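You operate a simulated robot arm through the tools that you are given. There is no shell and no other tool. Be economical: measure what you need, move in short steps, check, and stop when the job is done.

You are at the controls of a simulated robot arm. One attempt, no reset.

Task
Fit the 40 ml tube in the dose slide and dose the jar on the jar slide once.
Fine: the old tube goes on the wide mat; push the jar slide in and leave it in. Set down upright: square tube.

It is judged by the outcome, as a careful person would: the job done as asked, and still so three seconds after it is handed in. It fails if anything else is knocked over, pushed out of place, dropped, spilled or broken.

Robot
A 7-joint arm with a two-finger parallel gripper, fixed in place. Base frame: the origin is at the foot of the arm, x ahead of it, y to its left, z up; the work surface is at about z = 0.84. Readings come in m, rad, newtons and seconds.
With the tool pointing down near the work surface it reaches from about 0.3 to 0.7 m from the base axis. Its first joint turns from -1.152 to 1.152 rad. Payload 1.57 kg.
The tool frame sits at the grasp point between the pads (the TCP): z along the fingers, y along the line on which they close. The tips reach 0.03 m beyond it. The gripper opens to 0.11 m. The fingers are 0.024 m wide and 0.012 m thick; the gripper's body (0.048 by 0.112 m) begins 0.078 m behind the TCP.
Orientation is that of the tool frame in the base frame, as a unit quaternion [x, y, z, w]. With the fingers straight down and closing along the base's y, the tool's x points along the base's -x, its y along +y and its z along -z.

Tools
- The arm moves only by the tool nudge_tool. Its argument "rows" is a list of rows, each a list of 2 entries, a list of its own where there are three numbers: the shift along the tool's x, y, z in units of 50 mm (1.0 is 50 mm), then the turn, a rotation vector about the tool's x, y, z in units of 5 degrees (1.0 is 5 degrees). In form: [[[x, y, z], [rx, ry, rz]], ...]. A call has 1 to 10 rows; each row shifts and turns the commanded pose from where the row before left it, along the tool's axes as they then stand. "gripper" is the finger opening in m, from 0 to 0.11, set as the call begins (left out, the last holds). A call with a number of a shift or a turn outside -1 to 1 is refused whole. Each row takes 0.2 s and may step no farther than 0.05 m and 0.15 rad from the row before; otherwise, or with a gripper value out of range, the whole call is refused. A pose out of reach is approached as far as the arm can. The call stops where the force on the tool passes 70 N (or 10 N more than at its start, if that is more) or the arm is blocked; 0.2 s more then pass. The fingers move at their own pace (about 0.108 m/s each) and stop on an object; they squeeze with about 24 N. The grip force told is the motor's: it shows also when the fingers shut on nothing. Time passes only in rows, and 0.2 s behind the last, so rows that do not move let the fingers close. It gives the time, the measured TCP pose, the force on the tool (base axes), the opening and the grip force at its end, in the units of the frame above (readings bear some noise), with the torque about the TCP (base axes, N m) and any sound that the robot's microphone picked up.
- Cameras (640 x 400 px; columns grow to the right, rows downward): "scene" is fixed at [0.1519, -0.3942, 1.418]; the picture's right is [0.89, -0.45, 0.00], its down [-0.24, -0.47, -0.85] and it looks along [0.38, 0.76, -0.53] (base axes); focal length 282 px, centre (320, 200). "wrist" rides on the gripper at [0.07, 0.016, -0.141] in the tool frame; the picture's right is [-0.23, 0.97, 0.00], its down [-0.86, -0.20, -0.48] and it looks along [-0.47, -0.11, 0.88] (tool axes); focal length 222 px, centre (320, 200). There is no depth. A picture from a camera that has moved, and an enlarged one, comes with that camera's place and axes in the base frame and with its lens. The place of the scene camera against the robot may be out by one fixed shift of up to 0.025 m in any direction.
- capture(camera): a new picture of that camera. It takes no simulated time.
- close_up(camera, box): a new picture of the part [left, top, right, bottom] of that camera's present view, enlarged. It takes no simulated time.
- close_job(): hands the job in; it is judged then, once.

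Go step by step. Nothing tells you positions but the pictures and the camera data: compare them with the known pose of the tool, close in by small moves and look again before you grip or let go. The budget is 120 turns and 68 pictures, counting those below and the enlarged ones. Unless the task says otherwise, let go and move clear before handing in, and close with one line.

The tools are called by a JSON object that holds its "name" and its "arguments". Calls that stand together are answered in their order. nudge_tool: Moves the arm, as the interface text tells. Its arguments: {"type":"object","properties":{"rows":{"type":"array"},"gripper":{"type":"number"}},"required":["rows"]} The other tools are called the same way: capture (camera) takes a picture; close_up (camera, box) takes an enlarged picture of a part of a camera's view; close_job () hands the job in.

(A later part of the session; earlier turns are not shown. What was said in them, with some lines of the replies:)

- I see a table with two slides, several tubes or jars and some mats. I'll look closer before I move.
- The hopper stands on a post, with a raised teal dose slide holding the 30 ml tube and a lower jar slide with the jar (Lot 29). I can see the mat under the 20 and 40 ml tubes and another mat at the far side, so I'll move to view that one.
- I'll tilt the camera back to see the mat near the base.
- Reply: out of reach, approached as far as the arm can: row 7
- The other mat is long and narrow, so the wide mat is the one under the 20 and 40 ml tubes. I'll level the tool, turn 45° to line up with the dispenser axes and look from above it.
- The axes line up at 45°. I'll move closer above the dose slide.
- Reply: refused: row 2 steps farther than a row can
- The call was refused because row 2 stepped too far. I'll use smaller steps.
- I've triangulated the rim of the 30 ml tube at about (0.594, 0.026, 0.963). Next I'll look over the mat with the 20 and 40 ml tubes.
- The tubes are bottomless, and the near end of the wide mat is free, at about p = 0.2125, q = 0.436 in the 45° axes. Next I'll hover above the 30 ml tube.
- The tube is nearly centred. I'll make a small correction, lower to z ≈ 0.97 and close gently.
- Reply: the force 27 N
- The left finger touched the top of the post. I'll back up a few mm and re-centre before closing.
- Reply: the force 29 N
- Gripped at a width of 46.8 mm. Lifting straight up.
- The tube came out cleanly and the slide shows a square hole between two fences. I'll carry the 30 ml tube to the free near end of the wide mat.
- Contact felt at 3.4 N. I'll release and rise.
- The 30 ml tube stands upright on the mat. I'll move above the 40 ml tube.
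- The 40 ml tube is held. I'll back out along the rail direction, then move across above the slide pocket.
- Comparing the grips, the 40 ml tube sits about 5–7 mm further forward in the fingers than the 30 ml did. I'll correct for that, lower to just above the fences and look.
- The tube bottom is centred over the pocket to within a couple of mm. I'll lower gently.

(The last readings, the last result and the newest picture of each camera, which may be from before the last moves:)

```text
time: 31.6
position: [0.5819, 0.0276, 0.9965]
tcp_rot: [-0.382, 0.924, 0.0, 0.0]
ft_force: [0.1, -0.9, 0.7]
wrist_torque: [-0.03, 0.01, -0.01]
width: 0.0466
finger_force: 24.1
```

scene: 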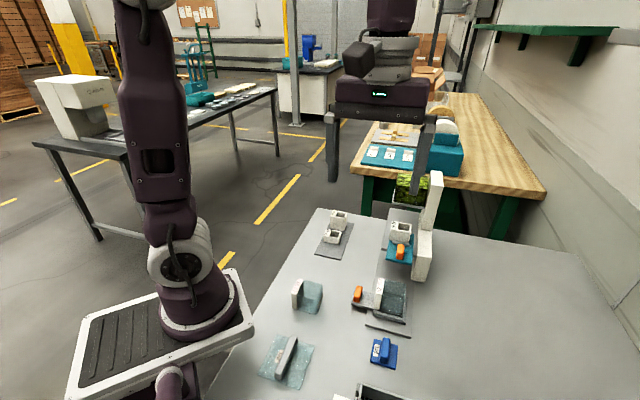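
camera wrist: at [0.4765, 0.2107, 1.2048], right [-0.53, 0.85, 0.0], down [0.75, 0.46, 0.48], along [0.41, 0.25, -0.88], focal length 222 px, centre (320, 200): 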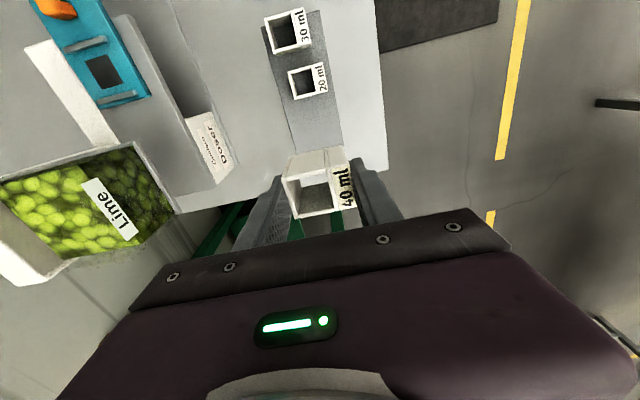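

{"name": "nudge_tool", "arguments": {"rows": [[[0, 0, 0.04], [0, 0, 0]], [[0, 0, 0.04], [0, 0, 0]]]}}

{"name": "close_up", "arguments": {"camera": "scene", "box": [372, 210, 436, 250]}}

```text
time: 32.2
position: [0.5819, 0.0274, 0.9939]
tcp_rot: [-0.383, 0.924, 0.0, 0.001]
ft_force: [1.0, -0.4, 0.3]
wrist_torque: [0.03, 0.01, -0.01]
width: 0.0469
finger_force: 23.6
```

```text
10.00 times, centred on (404, 230) of scene
camera zoom: at [0.1519, -0.3942, 1.418], right [0.89, -0.45, 0.0], down [-0.24, -0.47, -0.85], along [0.38, 0.76, -0.53], focal length 2822 px, centre (-520, -100)
```

zoom: 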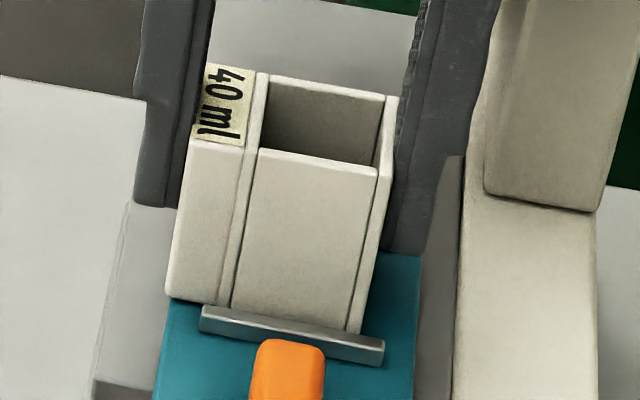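

{"name": "nudge_tool", "arguments": {"rows": [[[0, 0, 0.04], [0, 0, 0]], [[0, 0, 0.04], [0, 0, 0]]]}}

```text
time: 32.8
position: [0.582, 0.0283, 0.9922]
tcp_rot: [-0.383, 0.924, 0.0, 0.001]
ft_force: [-1.8, 1.2, 23.0]
wrist_torque: [0.13, 0.09, -0.02]
width: 0.0468
finger_force: 23.5
```

{"name": "close_up", "arguments": {"camera": "wrist", "box": [240, 110, 400, 210]}}

```text
4.00 times, centred on (320, 160) of wrist
camera zoom: at [0.5218, -0.0104, 1.1319], right [-0.53, 0.85, 0.0], down [0.74, 0.46, 0.48], along [0.41, 0.25, -0.88], focal length 888 px, centre (320, 360)
```

zoom: 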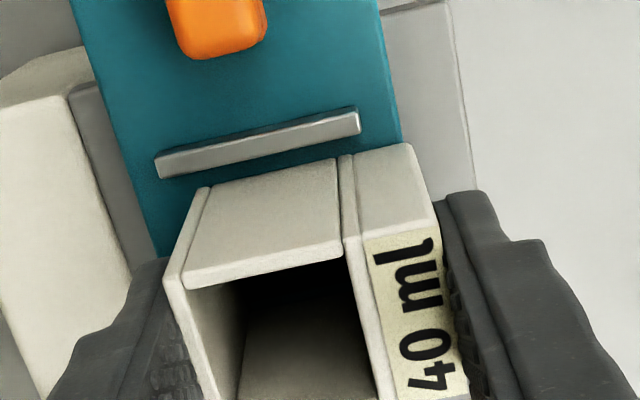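

Seated like the 30 ml tube was. I'll release and rise.

{"name": "nudge_tool", "arguments": {"gripper": 0.072, "rows": [[[0, 0, -0.03], [0, 0, 0]], [[0, 0, 0], [0, 0, 0]], [[0, 0, 0], [0, 0, 0]], [[0, 0, -0.5], [0, 0, 0]], [[0, 0, -0.8], [0, 0, 0]], [[0, 0, -0.8], [0, 0, 0]], [[0.8, 0, 0], [0, 0, 0]]]}}

{"name": "close_up", "arguments": {"camera": "wrist", "box": [192, 60, 448, 220]}}

{"name": "close_up", "arguments": {"camera": "scene", "box": [340, 160, 468, 240]}}

```text
time: 34.4
position: [0.5539, 0.0004, 1.0967]
tcp_rot: [-0.382, 0.924, 0.0, -0.001]
ft_force: [-0.1, -0.3, 0.4]
wrist_torque: [0.01, 0.03, 0.0]
width: 0.0722
finger_force: 0.3
```

```text
2.50 times, centred on (320, 140) of wrist
camera zoom: at [0.4941, -0.0383, 1.2364], right [-0.53, 0.85, 0.0], down [0.75, 0.46, 0.48], along [0.41, 0.25, -0.88], focal length 555 px, centre (320, 350)
```

zoom: 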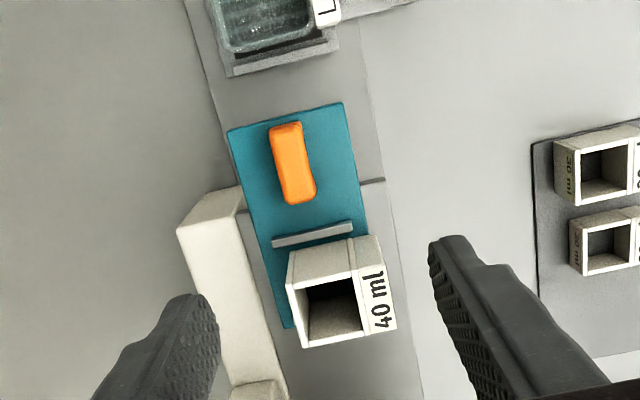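

```text
5.00 times, centred on (404, 200) of scene
camera zoom: at [0.1519, -0.3941, 1.418], right [0.89, -0.45, 0.0], down [-0.24, -0.47, -0.85], along [0.38, 0.76, -0.53], focal length 1411 px, centre (-100, 200)
```

zoom: 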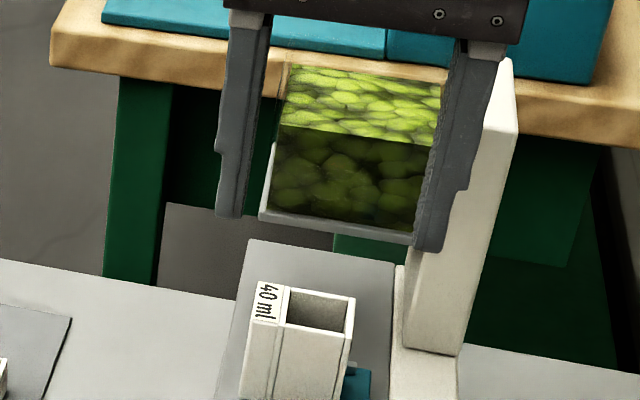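

The tube sits about 2–3 mm off-centre sideways compared with the hole. I'll nudge it by closing the fingers around it at the right centre without a full squeeze.

{"name": "nudge_tool", "arguments": {"rows": [[[-0.79, -0.064, 0], [0, 0, 0]], [[0, 0, 0.8], [0, 0, 0]], [[0, 0, 0.8], [0, 0, 0]], [[0, 0, 0.6], [0, 0, 0]], [[0, 0, 0], [0, 0, 0]]]}}

```text
time: 35.6
position: [0.583, 0.026, 0.9848]
tcp_rot: [-0.383, 0.924, -0.001, 0.0]
ft_force: [-0.1, 0.0, -0.3]
wrist_torque: [-0.01, -0.02, 0.0]
width: 0.0721
finger_force: 0.0
```

{"name": "nudge_tool", "arguments": {"gripper": 0.0475, "rows": [[[0, -0.02, 0], [0, 0, 0]], [[0, 0, 0], [0, 0, 0]], [[0, 0, 0], [0, 0, 0]]]}}

{"name": "nudge_tool", "arguments": {"gripper": 0.072, "rows": [[[0, 0, 0], [0, 0, 0]], [[0, 0, 0], [0, 0, 0]], [[0, 0, -0.6], [0, 0, 0]], [[0, 0, -0.8], [0, 0, 0]], [[0, 0, -0.8], [0, 0, 0]], [[0.8, 0, 0], [0, 0, 0]]]}}

{"name": "close_up", "arguments": {"camera": "wrist", "box": [256, 60, 416, 160]}}

```text
time: 36.4
position: [0.5827, 0.0253, 0.9864]
tcp_rot: [-0.382, 0.924, 0.0, -0.001]
ft_force: [-0.4, -0.9, -0.5]
wrist_torque: [0.0, -0.01, 0.04]
width: 0.048
finger_force: 0.2
```

```text
time: 37.8
position: [0.555, -0.0038, 1.0958]
tcp_rot: [-0.382, 0.924, -0.001, 0.001]
ft_force: [0.1, -0.7, 0.8]
wrist_torque: [0.04, -0.01, -0.03]
width: 0.0722
finger_force: 0.2
```

```text
4.00 times, centred on (336, 110) of wrist
camera zoom: at [0.4961, -0.0424, 1.2361], right [-0.53, 0.85, 0.0], down [0.75, 0.46, 0.48], along [0.41, 0.25, -0.88], focal length 888 px, centre (256, 560)
```

zoom: 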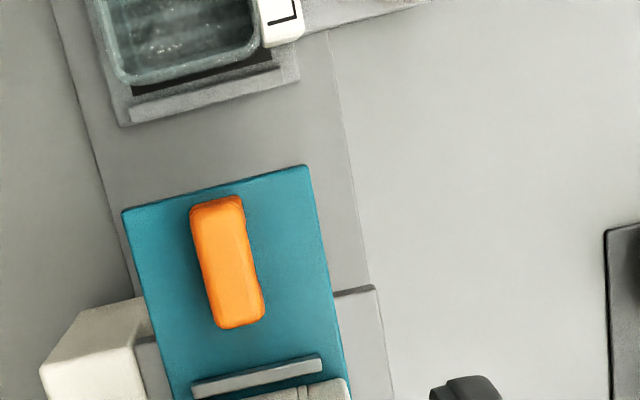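

Now the jar slide. Its orange knob is at about (0.432, -0.0235, 0.866). I'll move over it and turn 90° so the gripper body stays clear of the dose deck while pushing.

{"name": "nudge_tool", "arguments": {"rows": [[[0.67, 0.49, 0], [0, 0, 0]], [[0.67, 0.49, 0], [0, 0, 0]], [[0.67, 0.48, 0], [0, 0, 0]], [[0, 0, 0], [0, 0, 1]], [[0, 0, 0], [0, 0, 1]], [[0, 0, 0], [0, 0, 1]], [[0, 0, 0], [0, 0, 1]], [[0, 0, 0], [0, 0, 1]], [[0, 0, 0], [0, 0, 1]], [[0, 0, 0], [0, 0, 1]]]}}

{"name": "nudge_tool", "arguments": {"rows": [[[0, 0, 0], [0, 0, 1]], [[0, 0, 0], [0, 0, 1]], [[0, 0, 0], [0, 0, 1]], [[0, 0, 0], [0, 0, 1]], [[0, 0, 0], [0, 0, 1]], [[0, 0, 0], [0, 0, 1]], [[0, 0, 0], [0, 0, 1]]]}}

{"name": "nudge_tool", "arguments": {"gripper": 0.09, "rows": [[[0, 0, 0], [0, 0, 1]], [[0, 0, 0], [0, 0, 1]], [[0, 0, 0], [0, 0, 1]], [[0, 0, 0], [0, 0, 1]], [[0, 0, 0.8], [0, 0, 0]], [[0, 0, 0.8], [0, 0, 0]]]}}

{"name": "capture", "arguments": {"camera": "wrist"}}

```text
time: 40.0
position: [0.4339, -0.0231, 1.0961]
tcp_rot: [-0.086, 0.996, 0.0, 0.0]
ft_force: [-0.8, 0.2, -0.1]
wrist_torque: [0.04, -0.01, -0.01]
width: 0.0721
finger_force: 0.0
```

```text
time: 41.6
position: [0.434, -0.0245, 1.0971]
tcp_rot: [0.218, 0.976, 0.0, 0.0]
ft_force: [0.0, 0.8, -0.9]
wrist_torque: [0.0, 0.0, 0.04]
width: 0.0718
finger_force: 0.1
```

```text
time: 43.0
position: [0.4351, -0.0227, 1.0149]
tcp_rot: [0.383, 0.924, 0.0, 0.0]
ft_force: [0.1, 0.2, -0.9]
wrist_torque: [0.02, 0.04, 0.01]
width: 0.0903
finger_force: 0.1
```

```text
21 pictures are left
camera wrist: at [0.3974, 0.0383, 1.1553], right [0.85, 0.53, 0.0], down [0.46, -0.75, 0.48], along [0.25, -0.41, -0.88], focal length 222 px, centre (320, 200)
```

wrist: 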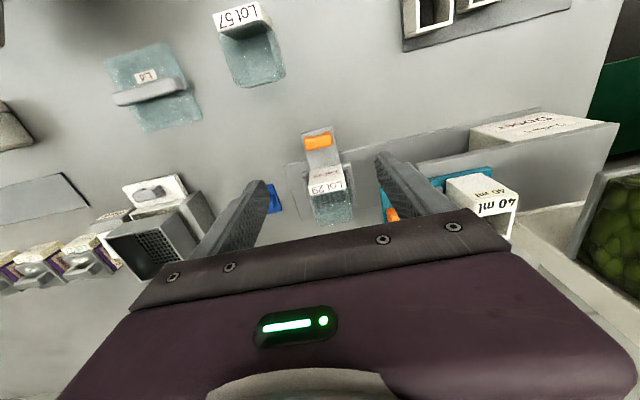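

{"name": "nudge_tool", "arguments": {"gripper": 0.08, "rows": [[[0.02, -0.08, 0], [0, 0, 0]], [[0, 0, 0.9], [0, 0, 0]], [[0, 0, 0.9], [0, 0, 0]], [[0, 0, 0.65], [0, 0, 0]], [[0, 0, 0], [0, 0, 0]]]}}

{"name": "close_up", "arguments": {"camera": "scene", "box": [320, 250, 448, 330]}}

```text
time: 44.2
position: [0.4295, -0.0242, 0.8931]
tcp_rot: [0.383, 0.924, 0.0, 0.001]
ft_force: [-0.3, 0.3, -0.3]
wrist_torque: [-0.01, 0.01, 0.0]
width: 0.0799
finger_force: 0.1
```

```text
5.00 times, centred on (384, 290) of scene
camera zoom: at [0.1519, -0.3942, 1.418], right [0.89, -0.45, 0.0], down [-0.24, -0.47, -0.85], along [0.38, 0.76, -0.53], focal length 1411 px, centre (0, -250)
```

zoom: 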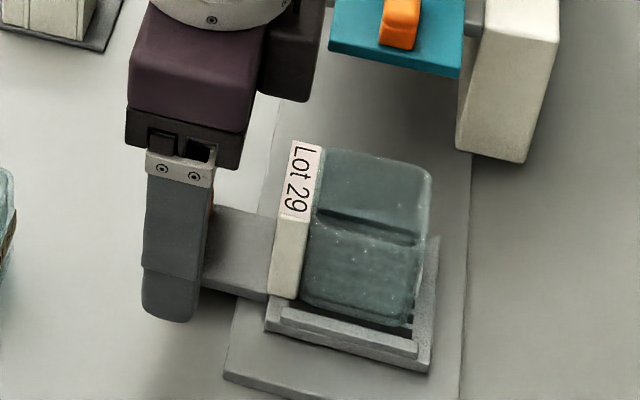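

{"name": "nudge_tool", "arguments": {"rows": [[[0, 0, 0.08], [0, 0, 0]], [[0, 0, 0.08], [0, 0, 0]]]}}

{"name": "nudge_tool", "arguments": {"gripper": 0.02, "rows": [[[0, 0, 0], [0, 0, 0]], [[0, 0, 0], [0, 0, 0]], [[0, 0, 0], [0, 0, 0]]]}}

```text
time: 44.8
position: [0.4304, -0.0251, 0.8852]
tcp_rot: [0.382, 0.924, 0.0, 0.0]
ft_force: [0.2, 0.3, -0.1]
wrist_torque: [0.05, 0.02, -0.02]
width: 0.0803
finger_force: 0.0
```

```text
time: 45.6
position: [0.4308, -0.0235, 0.8849]
tcp_rot: [0.382, 0.924, 0.001, 0.001]
ft_force: [18.9, 24.9, -13.1]
wrist_torque: [0.72, -0.91, 0.02]
width: 0.0435
finger_force: 45.4
```

The knob is gripped, with a small offset load. I'll push inward in small steps.

{"name": "nudge_tool", "arguments": {"rows": [[[0, 0.1, 0], [0, 0, 0]], [[0, 0.2, 0], [0, 0, 0]]]}}

```text
time: 46.2
position: [0.44, -0.0172, 0.885]
tcp_rot: [0.385, 0.923, -0.003, -0.002]
ft_force: [7.8, -7.9, -29.8]
wrist_torque: [-0.11, 0.28, 0.13]
width: 0.0433
finger_force: 44.9
```

The load looks like a wedge grip. I'll loosen the fingers and just push with the rear finger instead.

{"name": "nudge_tool", "arguments": {"gripper": 0.05, "rows": [[[0, 0, 0], [0, 0, 0]], [[0, 0, 0], [0, 0, 0]]]}}

{"name": "close_up", "arguments": {"camera": "scene", "box": [320, 230, 448, 310]}}

```text
time: 46.8
position: [0.441, -0.014, 0.8859]
tcp_rot: [0.382, 0.924, 0.0, 0.0]
ft_force: [-1.0, -0.2, 0.4]
wrist_torque: [-0.03, -0.02, 0.0]
width: 0.05
finger_force: 0.0
```

```text
5.00 times, centred on (384, 270) of scene
camera zoom: at [0.1519, -0.3942, 1.418], right [0.89, -0.45, 0.0], down [-0.24, -0.47, -0.85], along [0.38, 0.76, -0.53], focal length 1411 px, centre (0, -150)
```

zoom: 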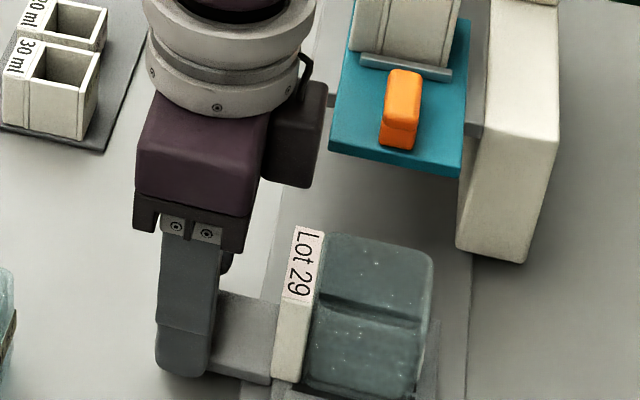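

The dark box beside the gripper may come near the dose slide, so I'll check the whole arm before pushing further.

{"name": "close_up", "arguments": {"camera": "scene", "box": [270, 120, 462, 240]}}

```text
3.33 times, centred on (366, 180) of scene
camera zoom: at [0.1519, -0.3942, 1.418], right [0.89, -0.45, 0.0], down [-0.24, -0.47, -0.85], along [0.38, 0.76, -0.53], focal length 941 px, centre (167, 267)
```

zoom: 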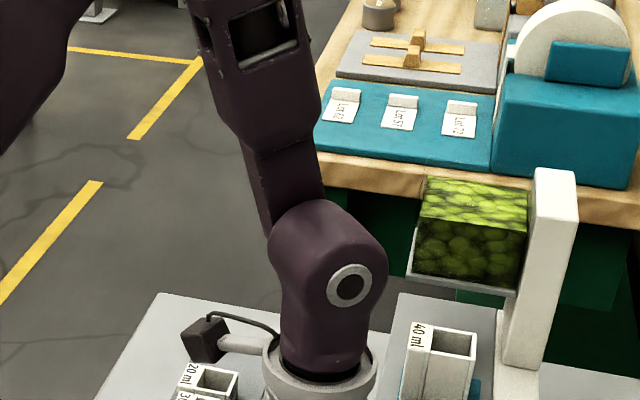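

{"name": "close_up", "arguments": {"camera": "scene", "box": [336, 200, 432, 260]}}

```text
6.67 times, centred on (384, 230) of scene
camera zoom: at [0.1519, -0.3942, 1.418], right [0.89, -0.45, 0.0], down [-0.24, -0.47, -0.85], along [0.38, 0.76, -0.53], focal length 1881 px, centre (-107, 0)
```

zoom: 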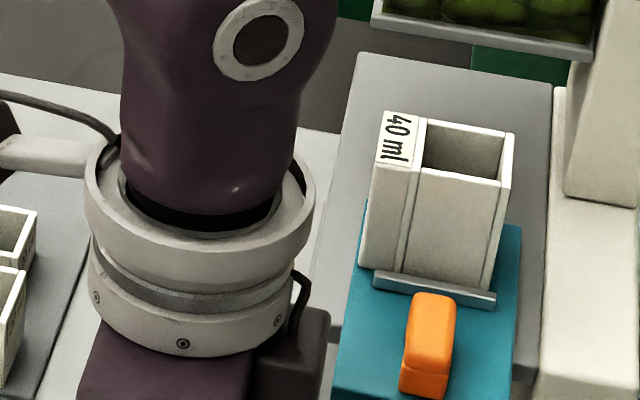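

The dark box is a gripper motor housing that could come close to the 40 ml tube. I'll tilt the gripper top 20° away from the dose slide and push with only the rear finger.

{"name": "nudge_tool", "arguments": {"gripper": 0.056, "rows": [[[0.05, 0, -0.02], [0, -1, 0]], [[0.05, 0, -0.02], [0, -1, 0]], [[0.05, 0, 0], [0, -1, 0]], [[0.05, 0, 0], [0, -1, 0]], [[0, 0, 0], [0, 0, 0]]]}}

{"name": "close_up", "arguments": {"camera": "scene", "box": [300, 200, 460, 300]}}

```text
time: 48.0
position: [0.434, -0.0078, 0.8868]
tcp_rot: [0.377, 0.91, -0.067, 0.161]
ft_force: [-0.5, 0.0, 1.0]
wrist_torque: [0.04, 0.01, 0.0]
width: 0.0558
finger_force: 0.1
```

```text
4.00 times, centred on (380, 250) of scene
camera zoom: at [0.1519, -0.3942, 1.418], right [0.89, -0.45, 0.0], down [-0.24, -0.47, -0.85], along [0.38, 0.76, -0.53], focal length 1129 px, centre (80, 0)
```

zoom: 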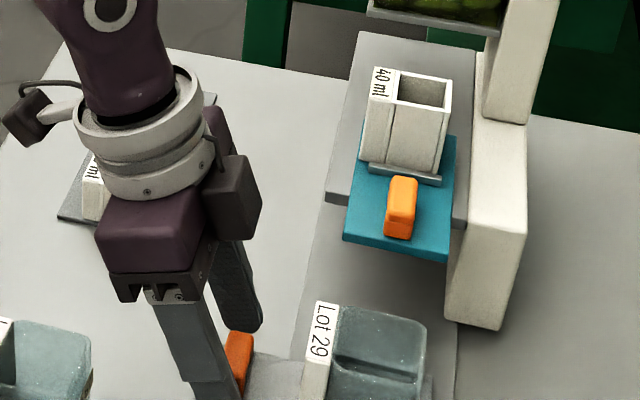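

{"name": "nudge_tool", "arguments": {"rows": [[[0, 0.4, 0], [0, 0, 0]], [[0, 0.4, 0], [0, 0, 0]], [[0, 0.4, 0], [0, 0, 0]], [[0, 0.4, 0], [0, 0, 0]]]}}

{"name": "close_up", "arguments": {"camera": "scene", "box": [300, 180, 460, 280]}}

```text
time: 49.0
position: [0.4903, 0.0483, 0.8872]
tcp_rot: [0.377, 0.91, -0.066, 0.16]
ft_force: [-0.3, 0.0, 0.2]
wrist_torque: [0.02, 0.04, -0.02]
width: 0.0562
finger_force: 0.4
```

```text
4.00 times, centred on (380, 230) of scene
camera zoom: at [0.1519, -0.3942, 1.418], right [0.89, -0.45, 0.0], down [-0.24, -0.47, -0.85], along [0.38, 0.76, -0.53], focal length 1129 px, centre (80, 80)
```

zoom: 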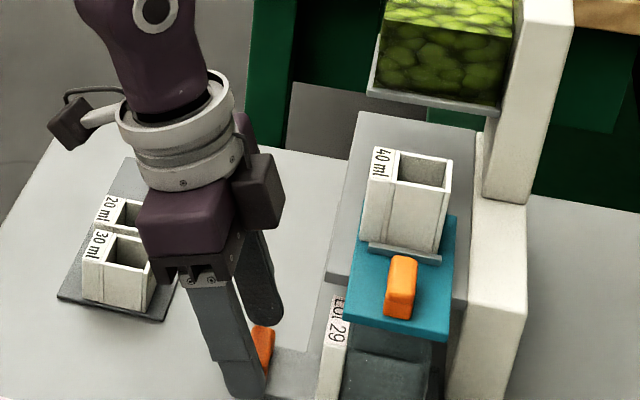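

The jar slides smoothly under the deck. I'll continue until it meets its stop.

{"name": "nudge_tool", "arguments": {"rows": [[[0, 0.25, 0], [0, 0, 0]], [[0, 0.25, 0], [0, 0, 0]]]}}

{"name": "nudge_tool", "arguments": {"rows": [[[0, 0.12, 0], [0, 0, 0]], [[0, 0.12, 0], [0, 0, 0]]]}}

```text
time: 49.6
position: [0.5069, 0.0674, 0.8864]
tcp_rot: [0.377, 0.91, -0.066, 0.16]
ft_force: [-0.5, -0.7, 0.0]
wrist_torque: [0.01, 0.0, -0.02]
width: 0.0566
finger_force: 0.4
```

```text
time: 50.2
position: [0.5167, 0.0757, 0.8879]
tcp_rot: [0.377, 0.91, -0.067, 0.16]
ft_force: [-0.5, -0.5, -0.3]
wrist_torque: [0.03, 0.02, 0.01]
width: 0.0564
finger_force: 0.5
```

{"name": "nudge_tool", "arguments": {"rows": [[[0, 0.08, 0], [0, 0, 0]], [[0, 0.08, 0], [0, 0, 0]]]}}

{"name": "close_up", "arguments": {"camera": "scene", "box": [300, 180, 460, 280]}}

```text
time: 50.8
position: [0.522, 0.0804, 0.8867]
tcp_rot: [0.376, 0.91, -0.066, 0.16]
ft_force: [0.2, -1.0, 0.8]
wrist_torque: [0.01, 0.02, 0.01]
width: 0.0565
finger_force: 0.3
```

```text
4.00 times, centred on (380, 230) of scene
camera zoom: at [0.1519, -0.3942, 1.418], right [0.89, -0.45, 0.0], down [-0.24, -0.47, -0.85], along [0.38, 0.76, -0.53], focal length 1129 px, centre (80, 80)
```

zoom: 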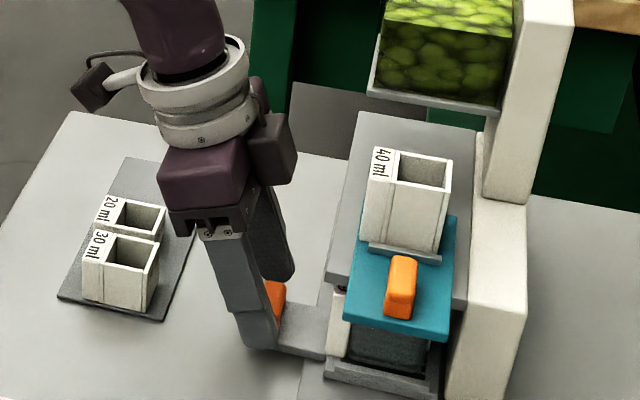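

{"name": "nudge_tool", "arguments": {"rows": [[[0, 0.1, 0], [0, 0, 0]], [[0, 0.1, 0], [0, 0, 0]]]}}

{"name": "nudge_tool", "arguments": {"rows": [[[0, 0.1, 0], [0, 0, 0]], [[0, 0.1, 0], [0, 0, 0]]]}}

```text
time: 51.4
position: [0.5302, 0.0864, 0.8865]
tcp_rot: [0.377, 0.91, -0.067, 0.16]
ft_force: [-0.7, -0.7, -0.9]
wrist_torque: [-0.01, 0.05, 0.02]
width: 0.0565
finger_force: 0.2
```

```text
time: 52.0
position: [0.5358, 0.0941, 0.8873]
tcp_rot: [0.378, 0.91, -0.068, 0.159]
ft_force: [-7.3, -18.1, -4.0]
wrist_torque: [-0.48, 0.16, 0.25]
width: 0.0716
finger_force: 8.7
```

The slide hit its stop: the push force rose to about 20 N and the knob is now centred at the hole position. I'll back off and rise.

{"name": "nudge_tool", "arguments": {"gripper": 0.074, "rows": [[[0, -0.15, 0], [0, 0, 0]], [[0, 0, 0], [0, 0, 0]], [[0, 0, -0.6], [0, 0, 0]], [[0, 0, -0.9], [0, 0, 0]], [[0, 0, -0.9], [0, 0, 0]], [[0, 0, -0.9], [0, 0, 0]], [[0, 0, -0.9], [0, 0, 0]]]}}

{"name": "close_up", "arguments": {"camera": "scene", "box": [320, 180, 480, 280]}}

```text
time: 53.6
position: [0.4782, 0.1407, 1.0867]
tcp_rot: [0.377, 0.91, -0.067, 0.161]
ft_force: [-0.2, 0.3, -0.8]
wrist_torque: [0.01, 0.02, -0.05]
width: 0.074
finger_force: 0.0
```

```text
4.00 times, centred on (400, 230) of scene
camera zoom: at [0.1519, -0.3942, 1.418], right [0.89, -0.45, 0.0], down [-0.24, -0.47, -0.85], along [0.38, 0.76, -0.53], focal length 1129 px, centre (0, 80)
```

zoom: 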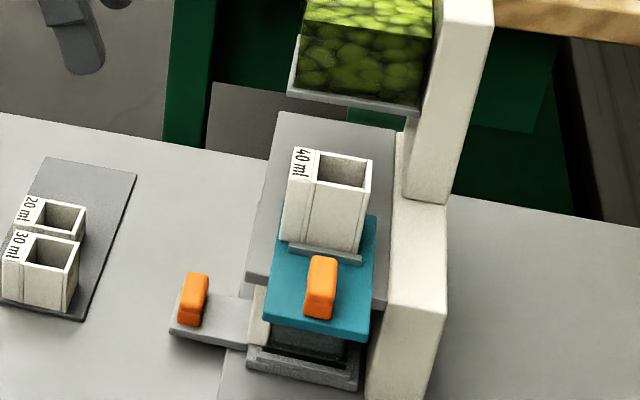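

The jar slide is in. Next I'll undo the tilt and turn back to close across the dose knob.

{"name": "nudge_tool", "arguments": {"rows": [[[0, 0, 0], [0, 1, 0]], [[0, 0, 0], [0, 1, 0]], [[0, 0, 0], [0, 1, 0]], [[0, 0, 0], [0, 1, 0]], [[0, 0, 0], [0, 0, -1]], [[0, 0, 0], [0, 0, -1]], [[0, 0, 0], [0, 0, -1]], [[0, 0, 0], [0, 0, -1]], [[0, 0, 0], [0, 0, -1]], [[0, 0, 0], [0, 0, -1]]]}}

{"name": "nudge_tool", "arguments": {"gripper": 0.05, "rows": [[[0, 0, 0], [0, 0, -1]], [[0, 0, 0], [0, 0, -1]], [[0, 0, 0], [0, 0, -1]], [[0, 0, 0], [0, 0, -1]], [[0, 0, 0], [0, 0, -1]], [[0, 0, 0], [0, 0, -1]], [[0, 0, 0], [0, 0, -1]], [[0, 0, 0], [0, 0, -1]]]}}

{"name": "nudge_tool", "arguments": {"rows": [[[0, 0, 0], [0, 0, -1]], [[0, 0, 0], [0, 0, -1]], [[0, 0, 0], [0, 0, -1]], [[0, 0, 0], [0, 0, -1]], [[0.93, 0, 0], [0, 0, 0]], [[0.92, 0, 0], [0, 0, 0]], [[0, -0.8, 0], [0, 0, 0]], [[0, -0.8, 0], [0, 0, 0]], [[0, -0.8, 0], [0, 0, 0]], [[0, -0.86, 0], [0, 0, 0]]]}}

```text
time: 55.8
position: [0.4798, 0.1404, 1.0833]
tcp_rot: [0.13, 0.992, 0.0, 0.0]
ft_force: [-0.4, 0.2, -0.1]
wrist_torque: [0.02, 0.0, -0.01]
width: 0.0741
finger_force: 0.0
```

```text
time: 57.6
position: [0.4802, 0.1401, 1.0855]
tcp_rot: [-0.218, 0.976, 0.0, 0.0]
ft_force: [0.3, 0.0, -0.4]
wrist_torque: [0.02, 0.0, -0.02]
width: 0.0499
finger_force: 0.0
```

```text
time: 59.8
position: [0.5302, -0.0416, 1.0834]
tcp_rot: [-0.384, 0.923, 0.001, 0.0]
ft_force: [-0.1, -0.6, 0.0]
wrist_torque: [0.01, 0.02, -0.01]
width: 0.0501
finger_force: 0.1
```

{"name": "nudge_tool", "arguments": {"gripper": 0.04, "rows": [[[0, 0.05, 0.6], [0, 0, 0]], [[0, 0, 0.6], [0, -1, 0]], [[0, 0, 0], [0, -1, 0]], [[0, 0, 0], [0, -1, 0]], [[0, 0, 0], [0, -1, 0]], [[0, 0, 0], [0, -1, 0]], [[0, 0, 0], [0, 0, 0]]]}}

{"name": "capture", "arguments": {"camera": "wrist"}}

{"name": "close_up", "arguments": {"camera": "scene", "box": [320, 170, 480, 270]}}

```text
time: 61.4
position: [0.5278, -0.0394, 1.0243]
tcp_rot: [-0.374, 0.902, 0.083, 0.201]
ft_force: [-0.5, 0.1, -0.5]
wrist_torque: [0.0, -0.02, 0.0]
width: 0.0399
finger_force: 0.1
```

```text
12 pictures are left
camera wrist: at [0.4296, -0.1144, 1.1221], right [-0.54, 0.83, 0.1], down [0.55, 0.26, 0.8], along [0.64, 0.48, -0.6], focal length 222 px, centre (320, 200)
```

wrist: 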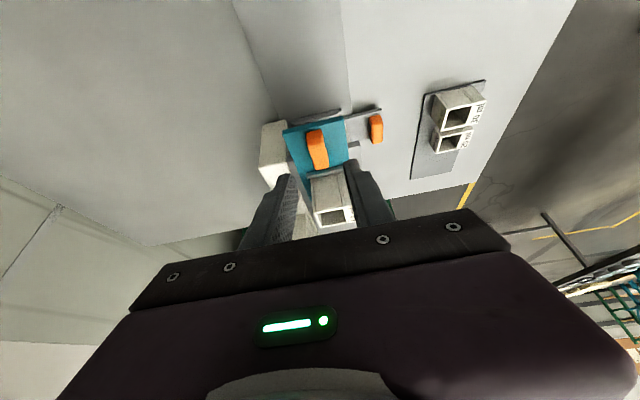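

```text
4.00 times, centred on (400, 220) of scene
camera zoom: at [0.1519, -0.3942, 1.418], right [0.89, -0.45, 0.0], down [-0.24, -0.47, -0.85], along [0.38, 0.76, -0.53], focal length 1129 px, centre (0, 120)
```

zoom: 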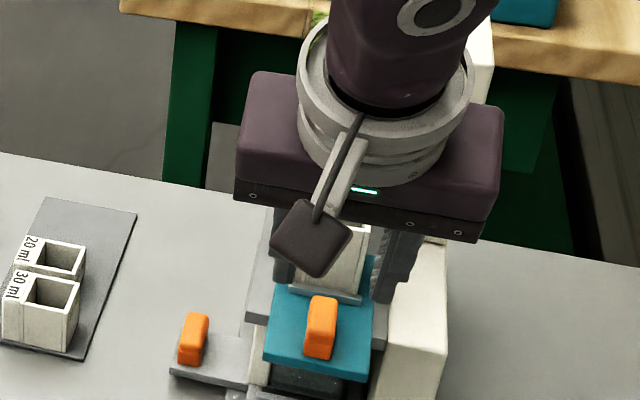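

The fingers straddle the knob line. I'll lower vertically 43 mm and close.

{"name": "nudge_tool", "arguments": {"rows": [[[0.121, 0, 0.26], [0, 0, 0]], [[0.121, 0, 0.26], [0, 0, 0]], [[0.121, 0, 0.26], [0, 0, 0]], [[0, 0, 0], [0, 0, 0]]]}}

{"name": "close_up", "arguments": {"camera": "wrist", "box": [240, 110, 400, 210]}}

```text
time: 62.4
position: [0.5276, -0.0388, 0.9803]
tcp_rot: [-0.373, 0.902, 0.083, 0.2]
ft_force: [-0.4, 0.5, 1.3]
wrist_torque: [-0.02, -0.02, 0.01]
width: 0.0397
finger_force: 0.0
```

```text
4.00 times, centred on (320, 160) of wrist
camera zoom: at [0.4302, -0.1146, 1.0783], right [-0.54, 0.83, 0.1], down [0.55, 0.26, 0.8], along [0.64, 0.48, -0.6], focal length 888 px, centre (320, 360)
```

zoom: 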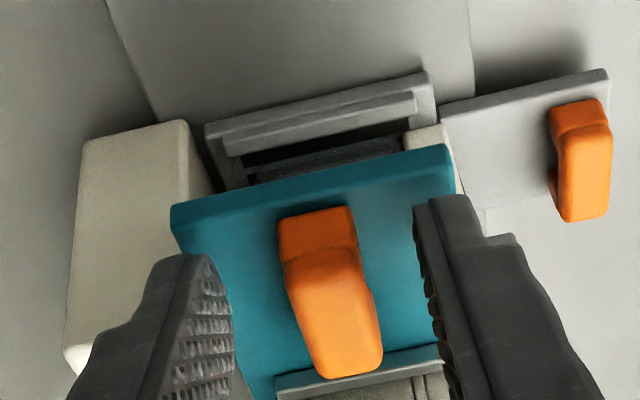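

{"name": "nudge_tool", "arguments": {"gripper": 0.008, "rows": [[[0, 0, 0], [0, 0, 0]], [[0, 0, 0], [0, 0, 0]], [[0, 0, 0], [0, 0, 0]]]}}

```text
time: 63.2
position: [0.5276, -0.0378, 0.981]
tcp_rot: [-0.374, 0.902, 0.083, 0.2]
ft_force: [-6.4, 6.0, -1.4]
wrist_torque: [0.27, 0.01, 0.13]
width: 0.0152
finger_force: 31.3
```

Knob gripped at 15.2 mm. I'll push the dose slide in gradually.

{"name": "nudge_tool", "arguments": {"rows": [[[-0.272, 0, 0.127], [0, 0, 0]], [[-0.272, 0, 0.127], [0, 0, 0]], [[-0.272, 0, 0.127], [0, 0, 0]], [[-0.272, 0, 0.127], [0, 0, 0]]]}}

{"name": "close_up", "arguments": {"camera": "scene", "box": [320, 150, 480, 250]}}

```text
time: 64.2
position: [0.569, 0.0045, 0.9803]
tcp_rot: [-0.373, 0.902, 0.083, 0.198]
ft_force: [-4.3, 4.5, -21.8]
wrist_torque: [-0.21, 0.33, 0.16]
width: 0.0157
finger_force: 31.3
```

```text
4.00 times, centred on (400, 200) of scene
camera zoom: at [0.1522, -0.394, 1.4181], right [0.89, -0.45, 0.0], down [-0.24, -0.47, -0.85], along [0.38, 0.76, -0.53], focal length 1129 px, centre (0, 200)
```

zoom: 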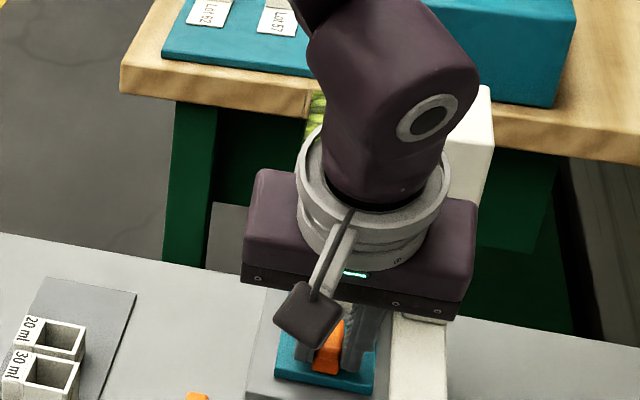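

{"name": "nudge_tool", "arguments": {"rows": [[[-0.21, 0, 0.12], [0, 0, 0]], [[-0.217, 0, 0.102], [0, 0, 0]], [[-0.217, 0, 0.102], [0, 0, 0]]]}}

{"name": "close_up", "arguments": {"camera": "scene", "box": [320, 140, 480, 240]}}

```text
time: 65.0
position: [0.5931, 0.0274, 0.9803]
tcp_rot: [-0.373, 0.902, 0.082, 0.199]
ft_force: [-26.9, -10.0, 7.5]
wrist_torque: [-0.29, 0.59, 0.35]
width: 0.0158
finger_force: 31.3
```

```text
4.00 times, centred on (400, 190) of scene
camera zoom: at [0.151, -0.3945, 1.4181], right [0.89, -0.45, 0.0], down [-0.24, -0.47, -0.85], along [0.38, 0.76, -0.53], focal length 1129 px, centre (0, 240)
```

zoom: 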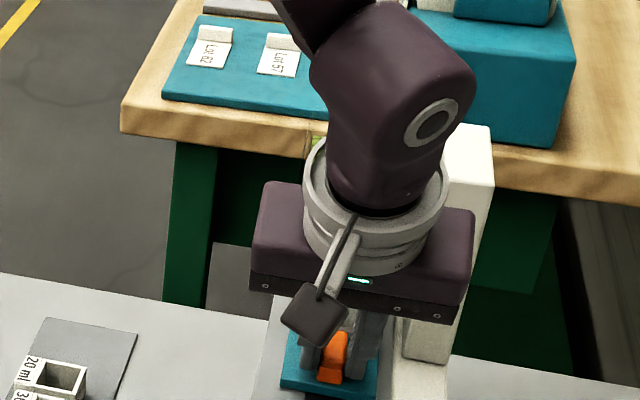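

{"name": "nudge_tool", "arguments": {"rows": [[[-0.08, 0, 0.037], [0, 0, 0]], [[0, 0, 0], [0, 0, 0]]]}}

```text
time: 65.6
position: [0.5965, 0.0321, 0.9795]
tcp_rot: [-0.373, 0.903, 0.083, 0.199]
ft_force: [-21.9, -16.3, -4.0]
wrist_torque: [-0.45, 0.5, 0.12]
width: 0.0155
finger_force: 31.7
```

{"name": "nudge_tool", "arguments": {"rows": [[[-0.08, 0, 0.037], [0, 0, 0]], [[-0.08, 0, 0.037], [0, 0, 0]], [[0, 0, 0], [0, 0, 0]]]}}

{"name": "close_up", "arguments": {"camera": "wrist", "box": [208, 80, 432, 220]}}

```text
time: 66.4
position: [0.6059, 0.0402, 0.9818]
tcp_rot: [-0.374, 0.901, 0.083, 0.203]
ft_force: [-4.0, 5.8, 8.3]
wrist_torque: [0.83, -0.54, 0.08]
width: 0.0154
finger_force: 31.1
```

```text
2.86 times, centred on (320, 150) of wrist
camera zoom: at [0.5081, -0.0354, 1.0788], right [-0.54, 0.83, 0.1], down [0.54, 0.26, 0.8], along [0.64, 0.49, -0.59], focal length 635 px, centre (320, 343)
```

zoom: 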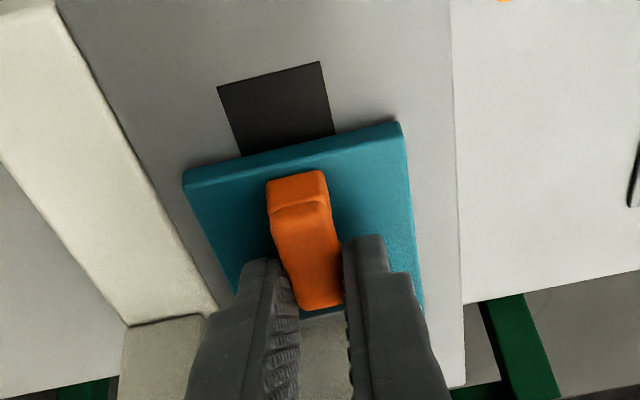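

The grip slipped about 2 cm on the knob near the end, so the slide is either at its stop or dragging. I'll open, back off and push the knob from behind with closed fingers to be sure.

{"name": "nudge_tool", "arguments": {"gripper": 0.04, "rows": [[[0, 0, 0], [0, 0, 0]], [[0, 0, 0], [0, 0, 0]], [[0.36, 0, -0.169], [0, 0, 0]], [[0.36, 0, -0.169], [0, 0, 0]], [[0.36, 0, -0.169], [0, 0, 0]], [[0.36, 0, -0.169], [0, 0, 0]]]}}

{"name": "nudge_tool", "arguments": {"gripper": 0.0, "rows": [[[0, 0, 0], [0, 0, 0]], [[0, 0, 0], [0, 0, 0]]]}}

{"name": "close_up", "arguments": {"camera": "wrist", "box": [208, 60, 432, 200]}}

```text
time: 67.8
position: [0.5495, -0.0189, 0.98]
tcp_rot: [-0.374, 0.902, 0.083, 0.2]
ft_force: [0.0, -0.3, -0.1]
wrist_torque: [-0.02, 0.01, 0.04]
width: 0.0398
finger_force: 0.1
```

```text
time: 68.4
position: [0.5488, -0.0167, 0.9802]
tcp_rot: [-0.373, 0.902, 0.082, 0.2]
ft_force: [0.3, -0.2, 0.0]
wrist_torque: [0.0, 0.02, 0.0]
width: 0.0002
finger_force: 21.2
```

```text
2.86 times, centred on (320, 130) of wrist
camera zoom: at [0.451, -0.0933, 1.0775], right [-0.54, 0.83, 0.1], down [0.55, 0.26, 0.8], along [0.64, 0.48, -0.6], focal length 635 px, centre (320, 400)
```

zoom: 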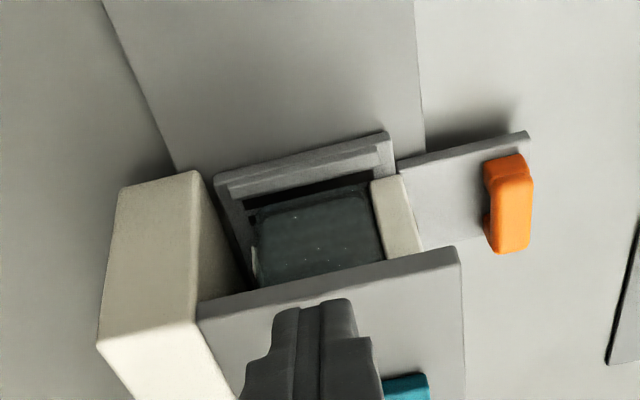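

{"name": "nudge_tool", "arguments": {"rows": [[[-0.27, 0, 0.127], [0, 0, 0]], [[-0.09, 0, 0.042], [0, 0, 0]], [[-0.09, 0, 0.042], [0, 0, 0]]]}}

```text
time: 69.2
position: [0.5664, -0.0007, 0.9799]
tcp_rot: [-0.374, 0.902, 0.083, 0.2]
ft_force: [0.6, 0.1, -0.3]
wrist_torque: [0.0, 0.0, 0.0]
width: 0.0
finger_force: 21.5
```

{"name": "nudge_tool", "arguments": {"rows": [[[-0.072, 0, 0.034], [0, 0, 0]], [[-0.072, 0, 0.034], [0, 0, 0]]]}}

{"name": "nudge_tool", "arguments": {"rows": [[[-0.054, 0, 0.025], [0, 0, 0]], [[-0.054, 0, 0.025], [0, 0, 0]]]}}

```text
time: 69.8
position: [0.5721, 0.005, 0.9796]
tcp_rot: [-0.374, 0.902, 0.083, 0.2]
ft_force: [0.5, 0.2, 0.0]
wrist_torque: [0.01, 0.02, 0.04]
width: 0.0
finger_force: 21.3
```

```text
time: 70.4
position: [0.577, 0.0098, 0.9804]
tcp_rot: [-0.373, 0.902, 0.082, 0.199]
ft_force: [-0.2, 0.1, -0.1]
wrist_torque: [0.01, -0.01, -0.01]
width: 0.0
finger_force: 21.1
```

{"name": "nudge_tool", "arguments": {"rows": [[[-0.072, 0, 0.034], [0, 0, 0]], [[-0.072, 0, 0.034], [0, 0, 0]]]}}

{"name": "nudge_tool", "arguments": {"rows": [[[-0.054, 0, 0.025], [0, 0, 0]], [[-0.054, 0, 0.025], [0, 0, 0]]]}}

```text
time: 71.0
position: [0.5793, 0.0117, 0.9795]
tcp_rot: [-0.372, 0.903, 0.082, 0.197]
ft_force: [-33.5, -25.2, 14.0]
wrist_torque: [-0.26, 0.6, 0.16]
width: 0.0
finger_force: 21.5
```

```text
time: 71.5
position: [0.5793, 0.0109, 0.978]
tcp_rot: [-0.372, 0.904, 0.082, 0.192]
ft_force: [-14.7, -13.5, 5.5]
wrist_torque: [-0.23, 0.24, 0.03]
width: 0.0002
finger_force: 21.5
stopped in row 2: the force on the tool passed its limit at 74 N (the readings are from after the stop); the commanded pose is now the measured one
```

It's at a hard stop: 74 N with no motion, so the dose slide is fully in. I'll back off, open, regrip the knob and pull it back out.

{"name": "nudge_tool", "arguments": {"rows": [[[0.36, 0, -0.2], [0, 0, 0]], [[0.27, 0, -0.127], [0, 0, 0]]]}}

{"name": "nudge_tool", "arguments": {"gripper": 0.04, "rows": [[[0, 0, 0], [0, 0, 0]], [[0, 0, 0], [0, 0, 0]], [[-0.36, 0, 0.165], [0, 0, 0]], [[-0.36, 0, 0.165], [0, 0, 0]], [[-0.36, 0, 0.165], [0, 0, 0]], [[0, 0, 0], [0, 0, 0]]]}}

```text
time: 72.1
position: [0.5549, -0.012, 0.982]
tcp_rot: [-0.373, 0.904, 0.081, 0.194]
ft_force: [-0.6, 0.3, -0.9]
wrist_torque: [-0.01, 0.01, 0.01]
width: 0.0
finger_force: 21.5
```

```text
time: 73.5
position: [0.5978, 0.0297, 0.9806]
tcp_rot: [-0.373, 0.904, 0.083, 0.193]
ft_force: [0.9, 0.6, -0.1]
wrist_torque: [0.01, 0.01, -0.04]
width: 0.0399
finger_force: 0.1
```

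{"name": "nudge_tool", "arguments": {"gripper": 0.008, "rows": [[[-0.07, 0, 0.033], [0, 0, 0]], [[0, 0, 0], [0, 0, 0]], [[0, 0, 0], [0, 0, 0]], [[0, 0, 0], [0, 0, 0]]]}}

{"name": "close_up", "arguments": {"camera": "wrist", "box": [208, 80, 432, 220]}}

```text
time: 74.5
position: [0.5987, 0.0328, 0.9802]
tcp_rot: [-0.373, 0.904, 0.083, 0.192]
ft_force: [-23.5, -0.3, 6.5]
wrist_torque: [-0.27, 0.61, 0.15]
width: 0.0155
finger_force: 31.8
```

```text
2.86 times, centred on (320, 150) of wrist
camera zoom: at [0.502, -0.0427, 1.0797], right [-0.54, 0.84, 0.1], down [0.56, 0.27, 0.78], along [0.63, 0.48, -0.61], focal length 635 px, centre (320, 343)
```

zoom: 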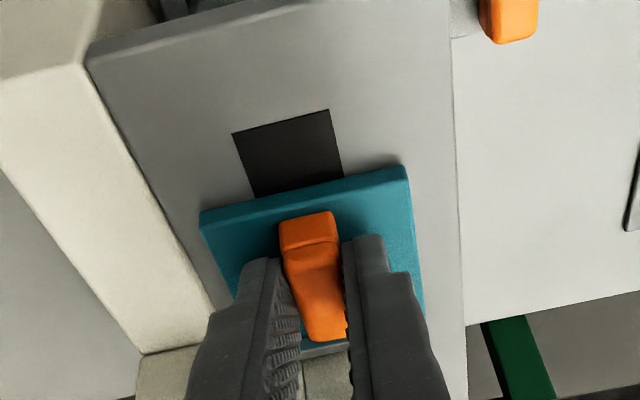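

Firm grip. I'll pull the dose slide back out in moderate steps.

{"name": "nudge_tool", "arguments": {"rows": [[[0.217, 0, -0.1], [0, 0, 0]], [[0.217, 0, -0.1], [0, 0, 0]], [[0.217, 0, -0.1], [0, 0, 0]], [[0.217, 0, -0.1], [0, 0, 0]]]}}

{"name": "nudge_tool", "arguments": {"rows": [[[0.217, 0, -0.1], [0, 0, 0]], [[0.217, 0, -0.1], [0, 0, 0]], [[0.217, 0, -0.1], [0, 0, 0]]]}}

```text
time: 75.5
position: [0.5665, -0.0006, 0.9797]
tcp_rot: [-0.374, 0.904, 0.083, 0.192]
ft_force: [-13.0, 13.9, -25.9]
wrist_torque: [-0.1, 0.41, 0.16]
width: 0.0157
finger_force: 31.6
```

```text
time: 76.3
position: [0.541, -0.0252, 0.9808]
tcp_rot: [-0.374, 0.904, 0.082, 0.191]
ft_force: [-20.8, 19.8, -9.4]
wrist_torque: [0.23, 0.53, 0.14]
width: 0.0156
finger_force: 30.9
```

{"name": "nudge_tool", "arguments": {"rows": [[[0.11, 0.02, -0.05], [0, 0, 0]], [[0.11, 0.01, -0.05], [0, 0, 0]]]}}

{"name": "nudge_tool", "arguments": {"rows": [[[0.09, 0, -0.042], [0, 0, 0]], [[0, 0, 0], [0, 0, 0]]]}}

```text
time: 76.9
position: [0.5339, -0.0318, 0.9815]
tcp_rot: [-0.374, 0.903, 0.082, 0.196]
ft_force: [1.8, 21.2, -21.3]
wrist_torque: [0.26, 0.02, 0.18]
width: 0.0157
finger_force: 31.5
```

```text
time: 77.5
position: [0.5302, -0.0352, 0.9838]
tcp_rot: [-0.374, 0.903, 0.081, 0.196]
ft_force: [8.3, 27.6, 8.4]
wrist_torque: [0.76, -0.26, 0.22]
width: 0.0158
finger_force: 31.6
```

{"name": "nudge_tool", "arguments": {"rows": [[[0.09, 0, -0.035], [0, 0, 0]], [[0.06, 0, -0.02], [0, 0, 0]], [[0, 0, 0], [0, 0, 0]]]}}

{"name": "close_up", "arguments": {"camera": "wrist", "box": [208, 80, 432, 220]}}

```text
time: 78.3
position: [0.5234, -0.042, 0.9819]
tcp_rot: [-0.373, 0.904, 0.081, 0.194]
ft_force: [14.4, 23.3, 1.5]
wrist_torque: [0.42, -0.68, 0.41]
width: 0.0151
finger_force: 30.8
```

```text
2.86 times, centred on (320, 150) of wrist
camera zoom: at [0.4266, -0.1172, 1.0804], right [-0.54, 0.84, 0.1], down [0.55, 0.27, 0.79], along [0.63, 0.48, -0.61], focal length 635 px, centre (320, 343)
```

zoom: 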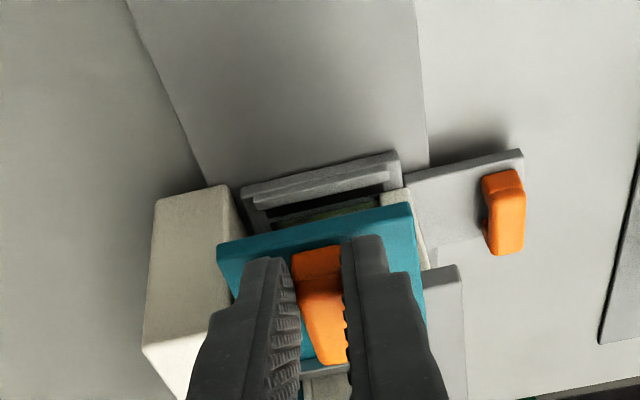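

The slide is back at its out stop and green sweets now show in the jar. I'll release and move clear.

{"name": "nudge_tool", "arguments": {"gripper": 0.04, "rows": [[[0, 0, 0], [0, 0, 0]], [[0, 0, 0], [0, 0, 0]], [[0, 0, 0], [0, 0, 0]], [[-0.2, 0, -0.45], [0, 0, 0]], [[-0.2, 0, -0.45], [0, 0, 0]], [[-0.2, 0, -0.45], [0, 0, 0]], [[0.5, 0, -0.7], [0, 0, 0]], [[0.5, 0, -0.7], [0, 0, 0]], [[0.5, 0, -0.7], [0, 0, 0]]]}}

{"name": "close_up", "arguments": {"camera": "scene", "box": [290, 170, 482, 290]}}

{"name": "capture", "arguments": {"camera": "wrist"}}

```text
time: 80.3
position: [0.4451, -0.1253, 1.1222]
tcp_rot: [-0.373, 0.904, 0.082, 0.194]
ft_force: [0.4, 0.4, 0.1]
wrist_torque: [-0.02, -0.03, -0.04]
width: 0.04
finger_force: 0.0
```

```text
3.33 times, centred on (386, 230) of scene
camera zoom: at [0.1519, -0.3942, 1.418], right [0.89, -0.45, 0.0], down [-0.24, -0.47, -0.85], along [0.38, 0.76, -0.53], focal length 941 px, centre (100, 100)
```

zoom: 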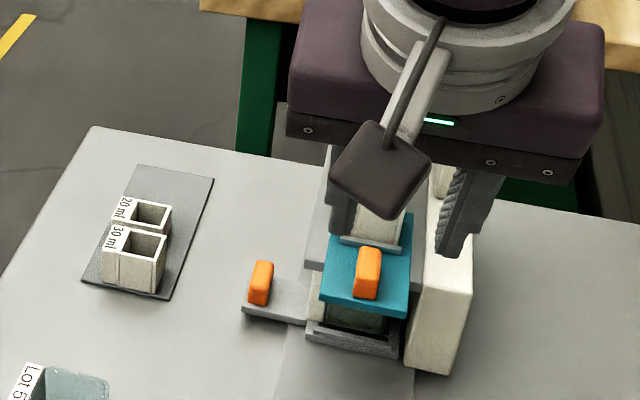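

```text
2 pictures are left
camera wrist: at [0.3483, -0.1991, 1.2211], right [-0.54, 0.84, 0.1], down [0.56, 0.27, 0.79], along [0.63, 0.48, -0.61], focal length 222 px, centre (320, 200)
```

wrist: 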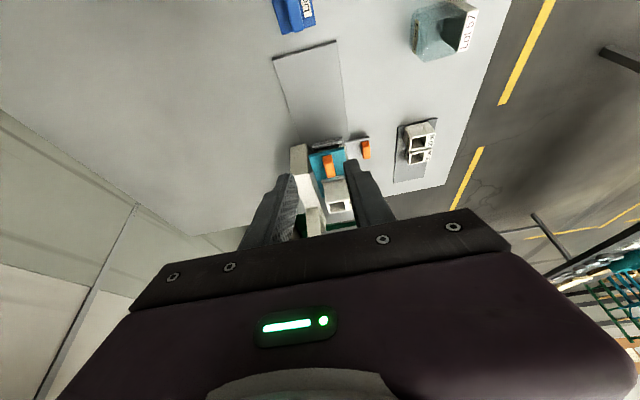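

{"name": "close_up", "arguments": {"camera": "wrist", "box": [270, 120, 398, 200]}}

```text
5.00 times, centred on (334, 160) of wrist
camera zoom: at [0.3483, -0.1991, 1.2211], right [-0.54, 0.84, 0.1], down [0.56, 0.27, 0.79], along [0.63, 0.48, -0.61], focal length 1111 px, centre (250, 400)
```

zoom: 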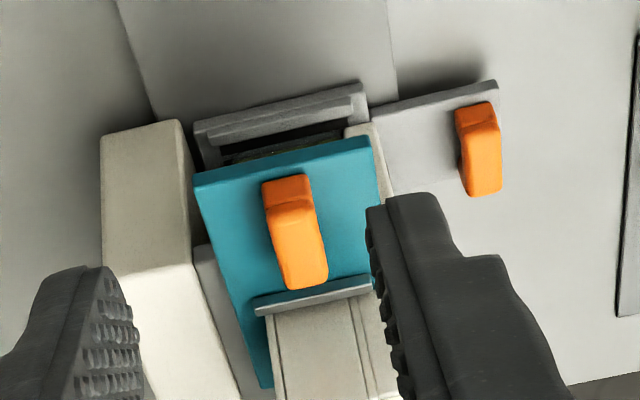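

The dose slide is out with the 40 ml tube in its pocket, the jar slide is in, and I see nothing spilled. I'm handing in.

{"name": "close_job", "arguments": {}}

```text
The job is handed in.
```

The 40 ml tube is in the dose slide and the jar on the jar slide has had one dose. The old 30 ml tube is upright on the wide mat, and the jar slide is pushed in and left in.
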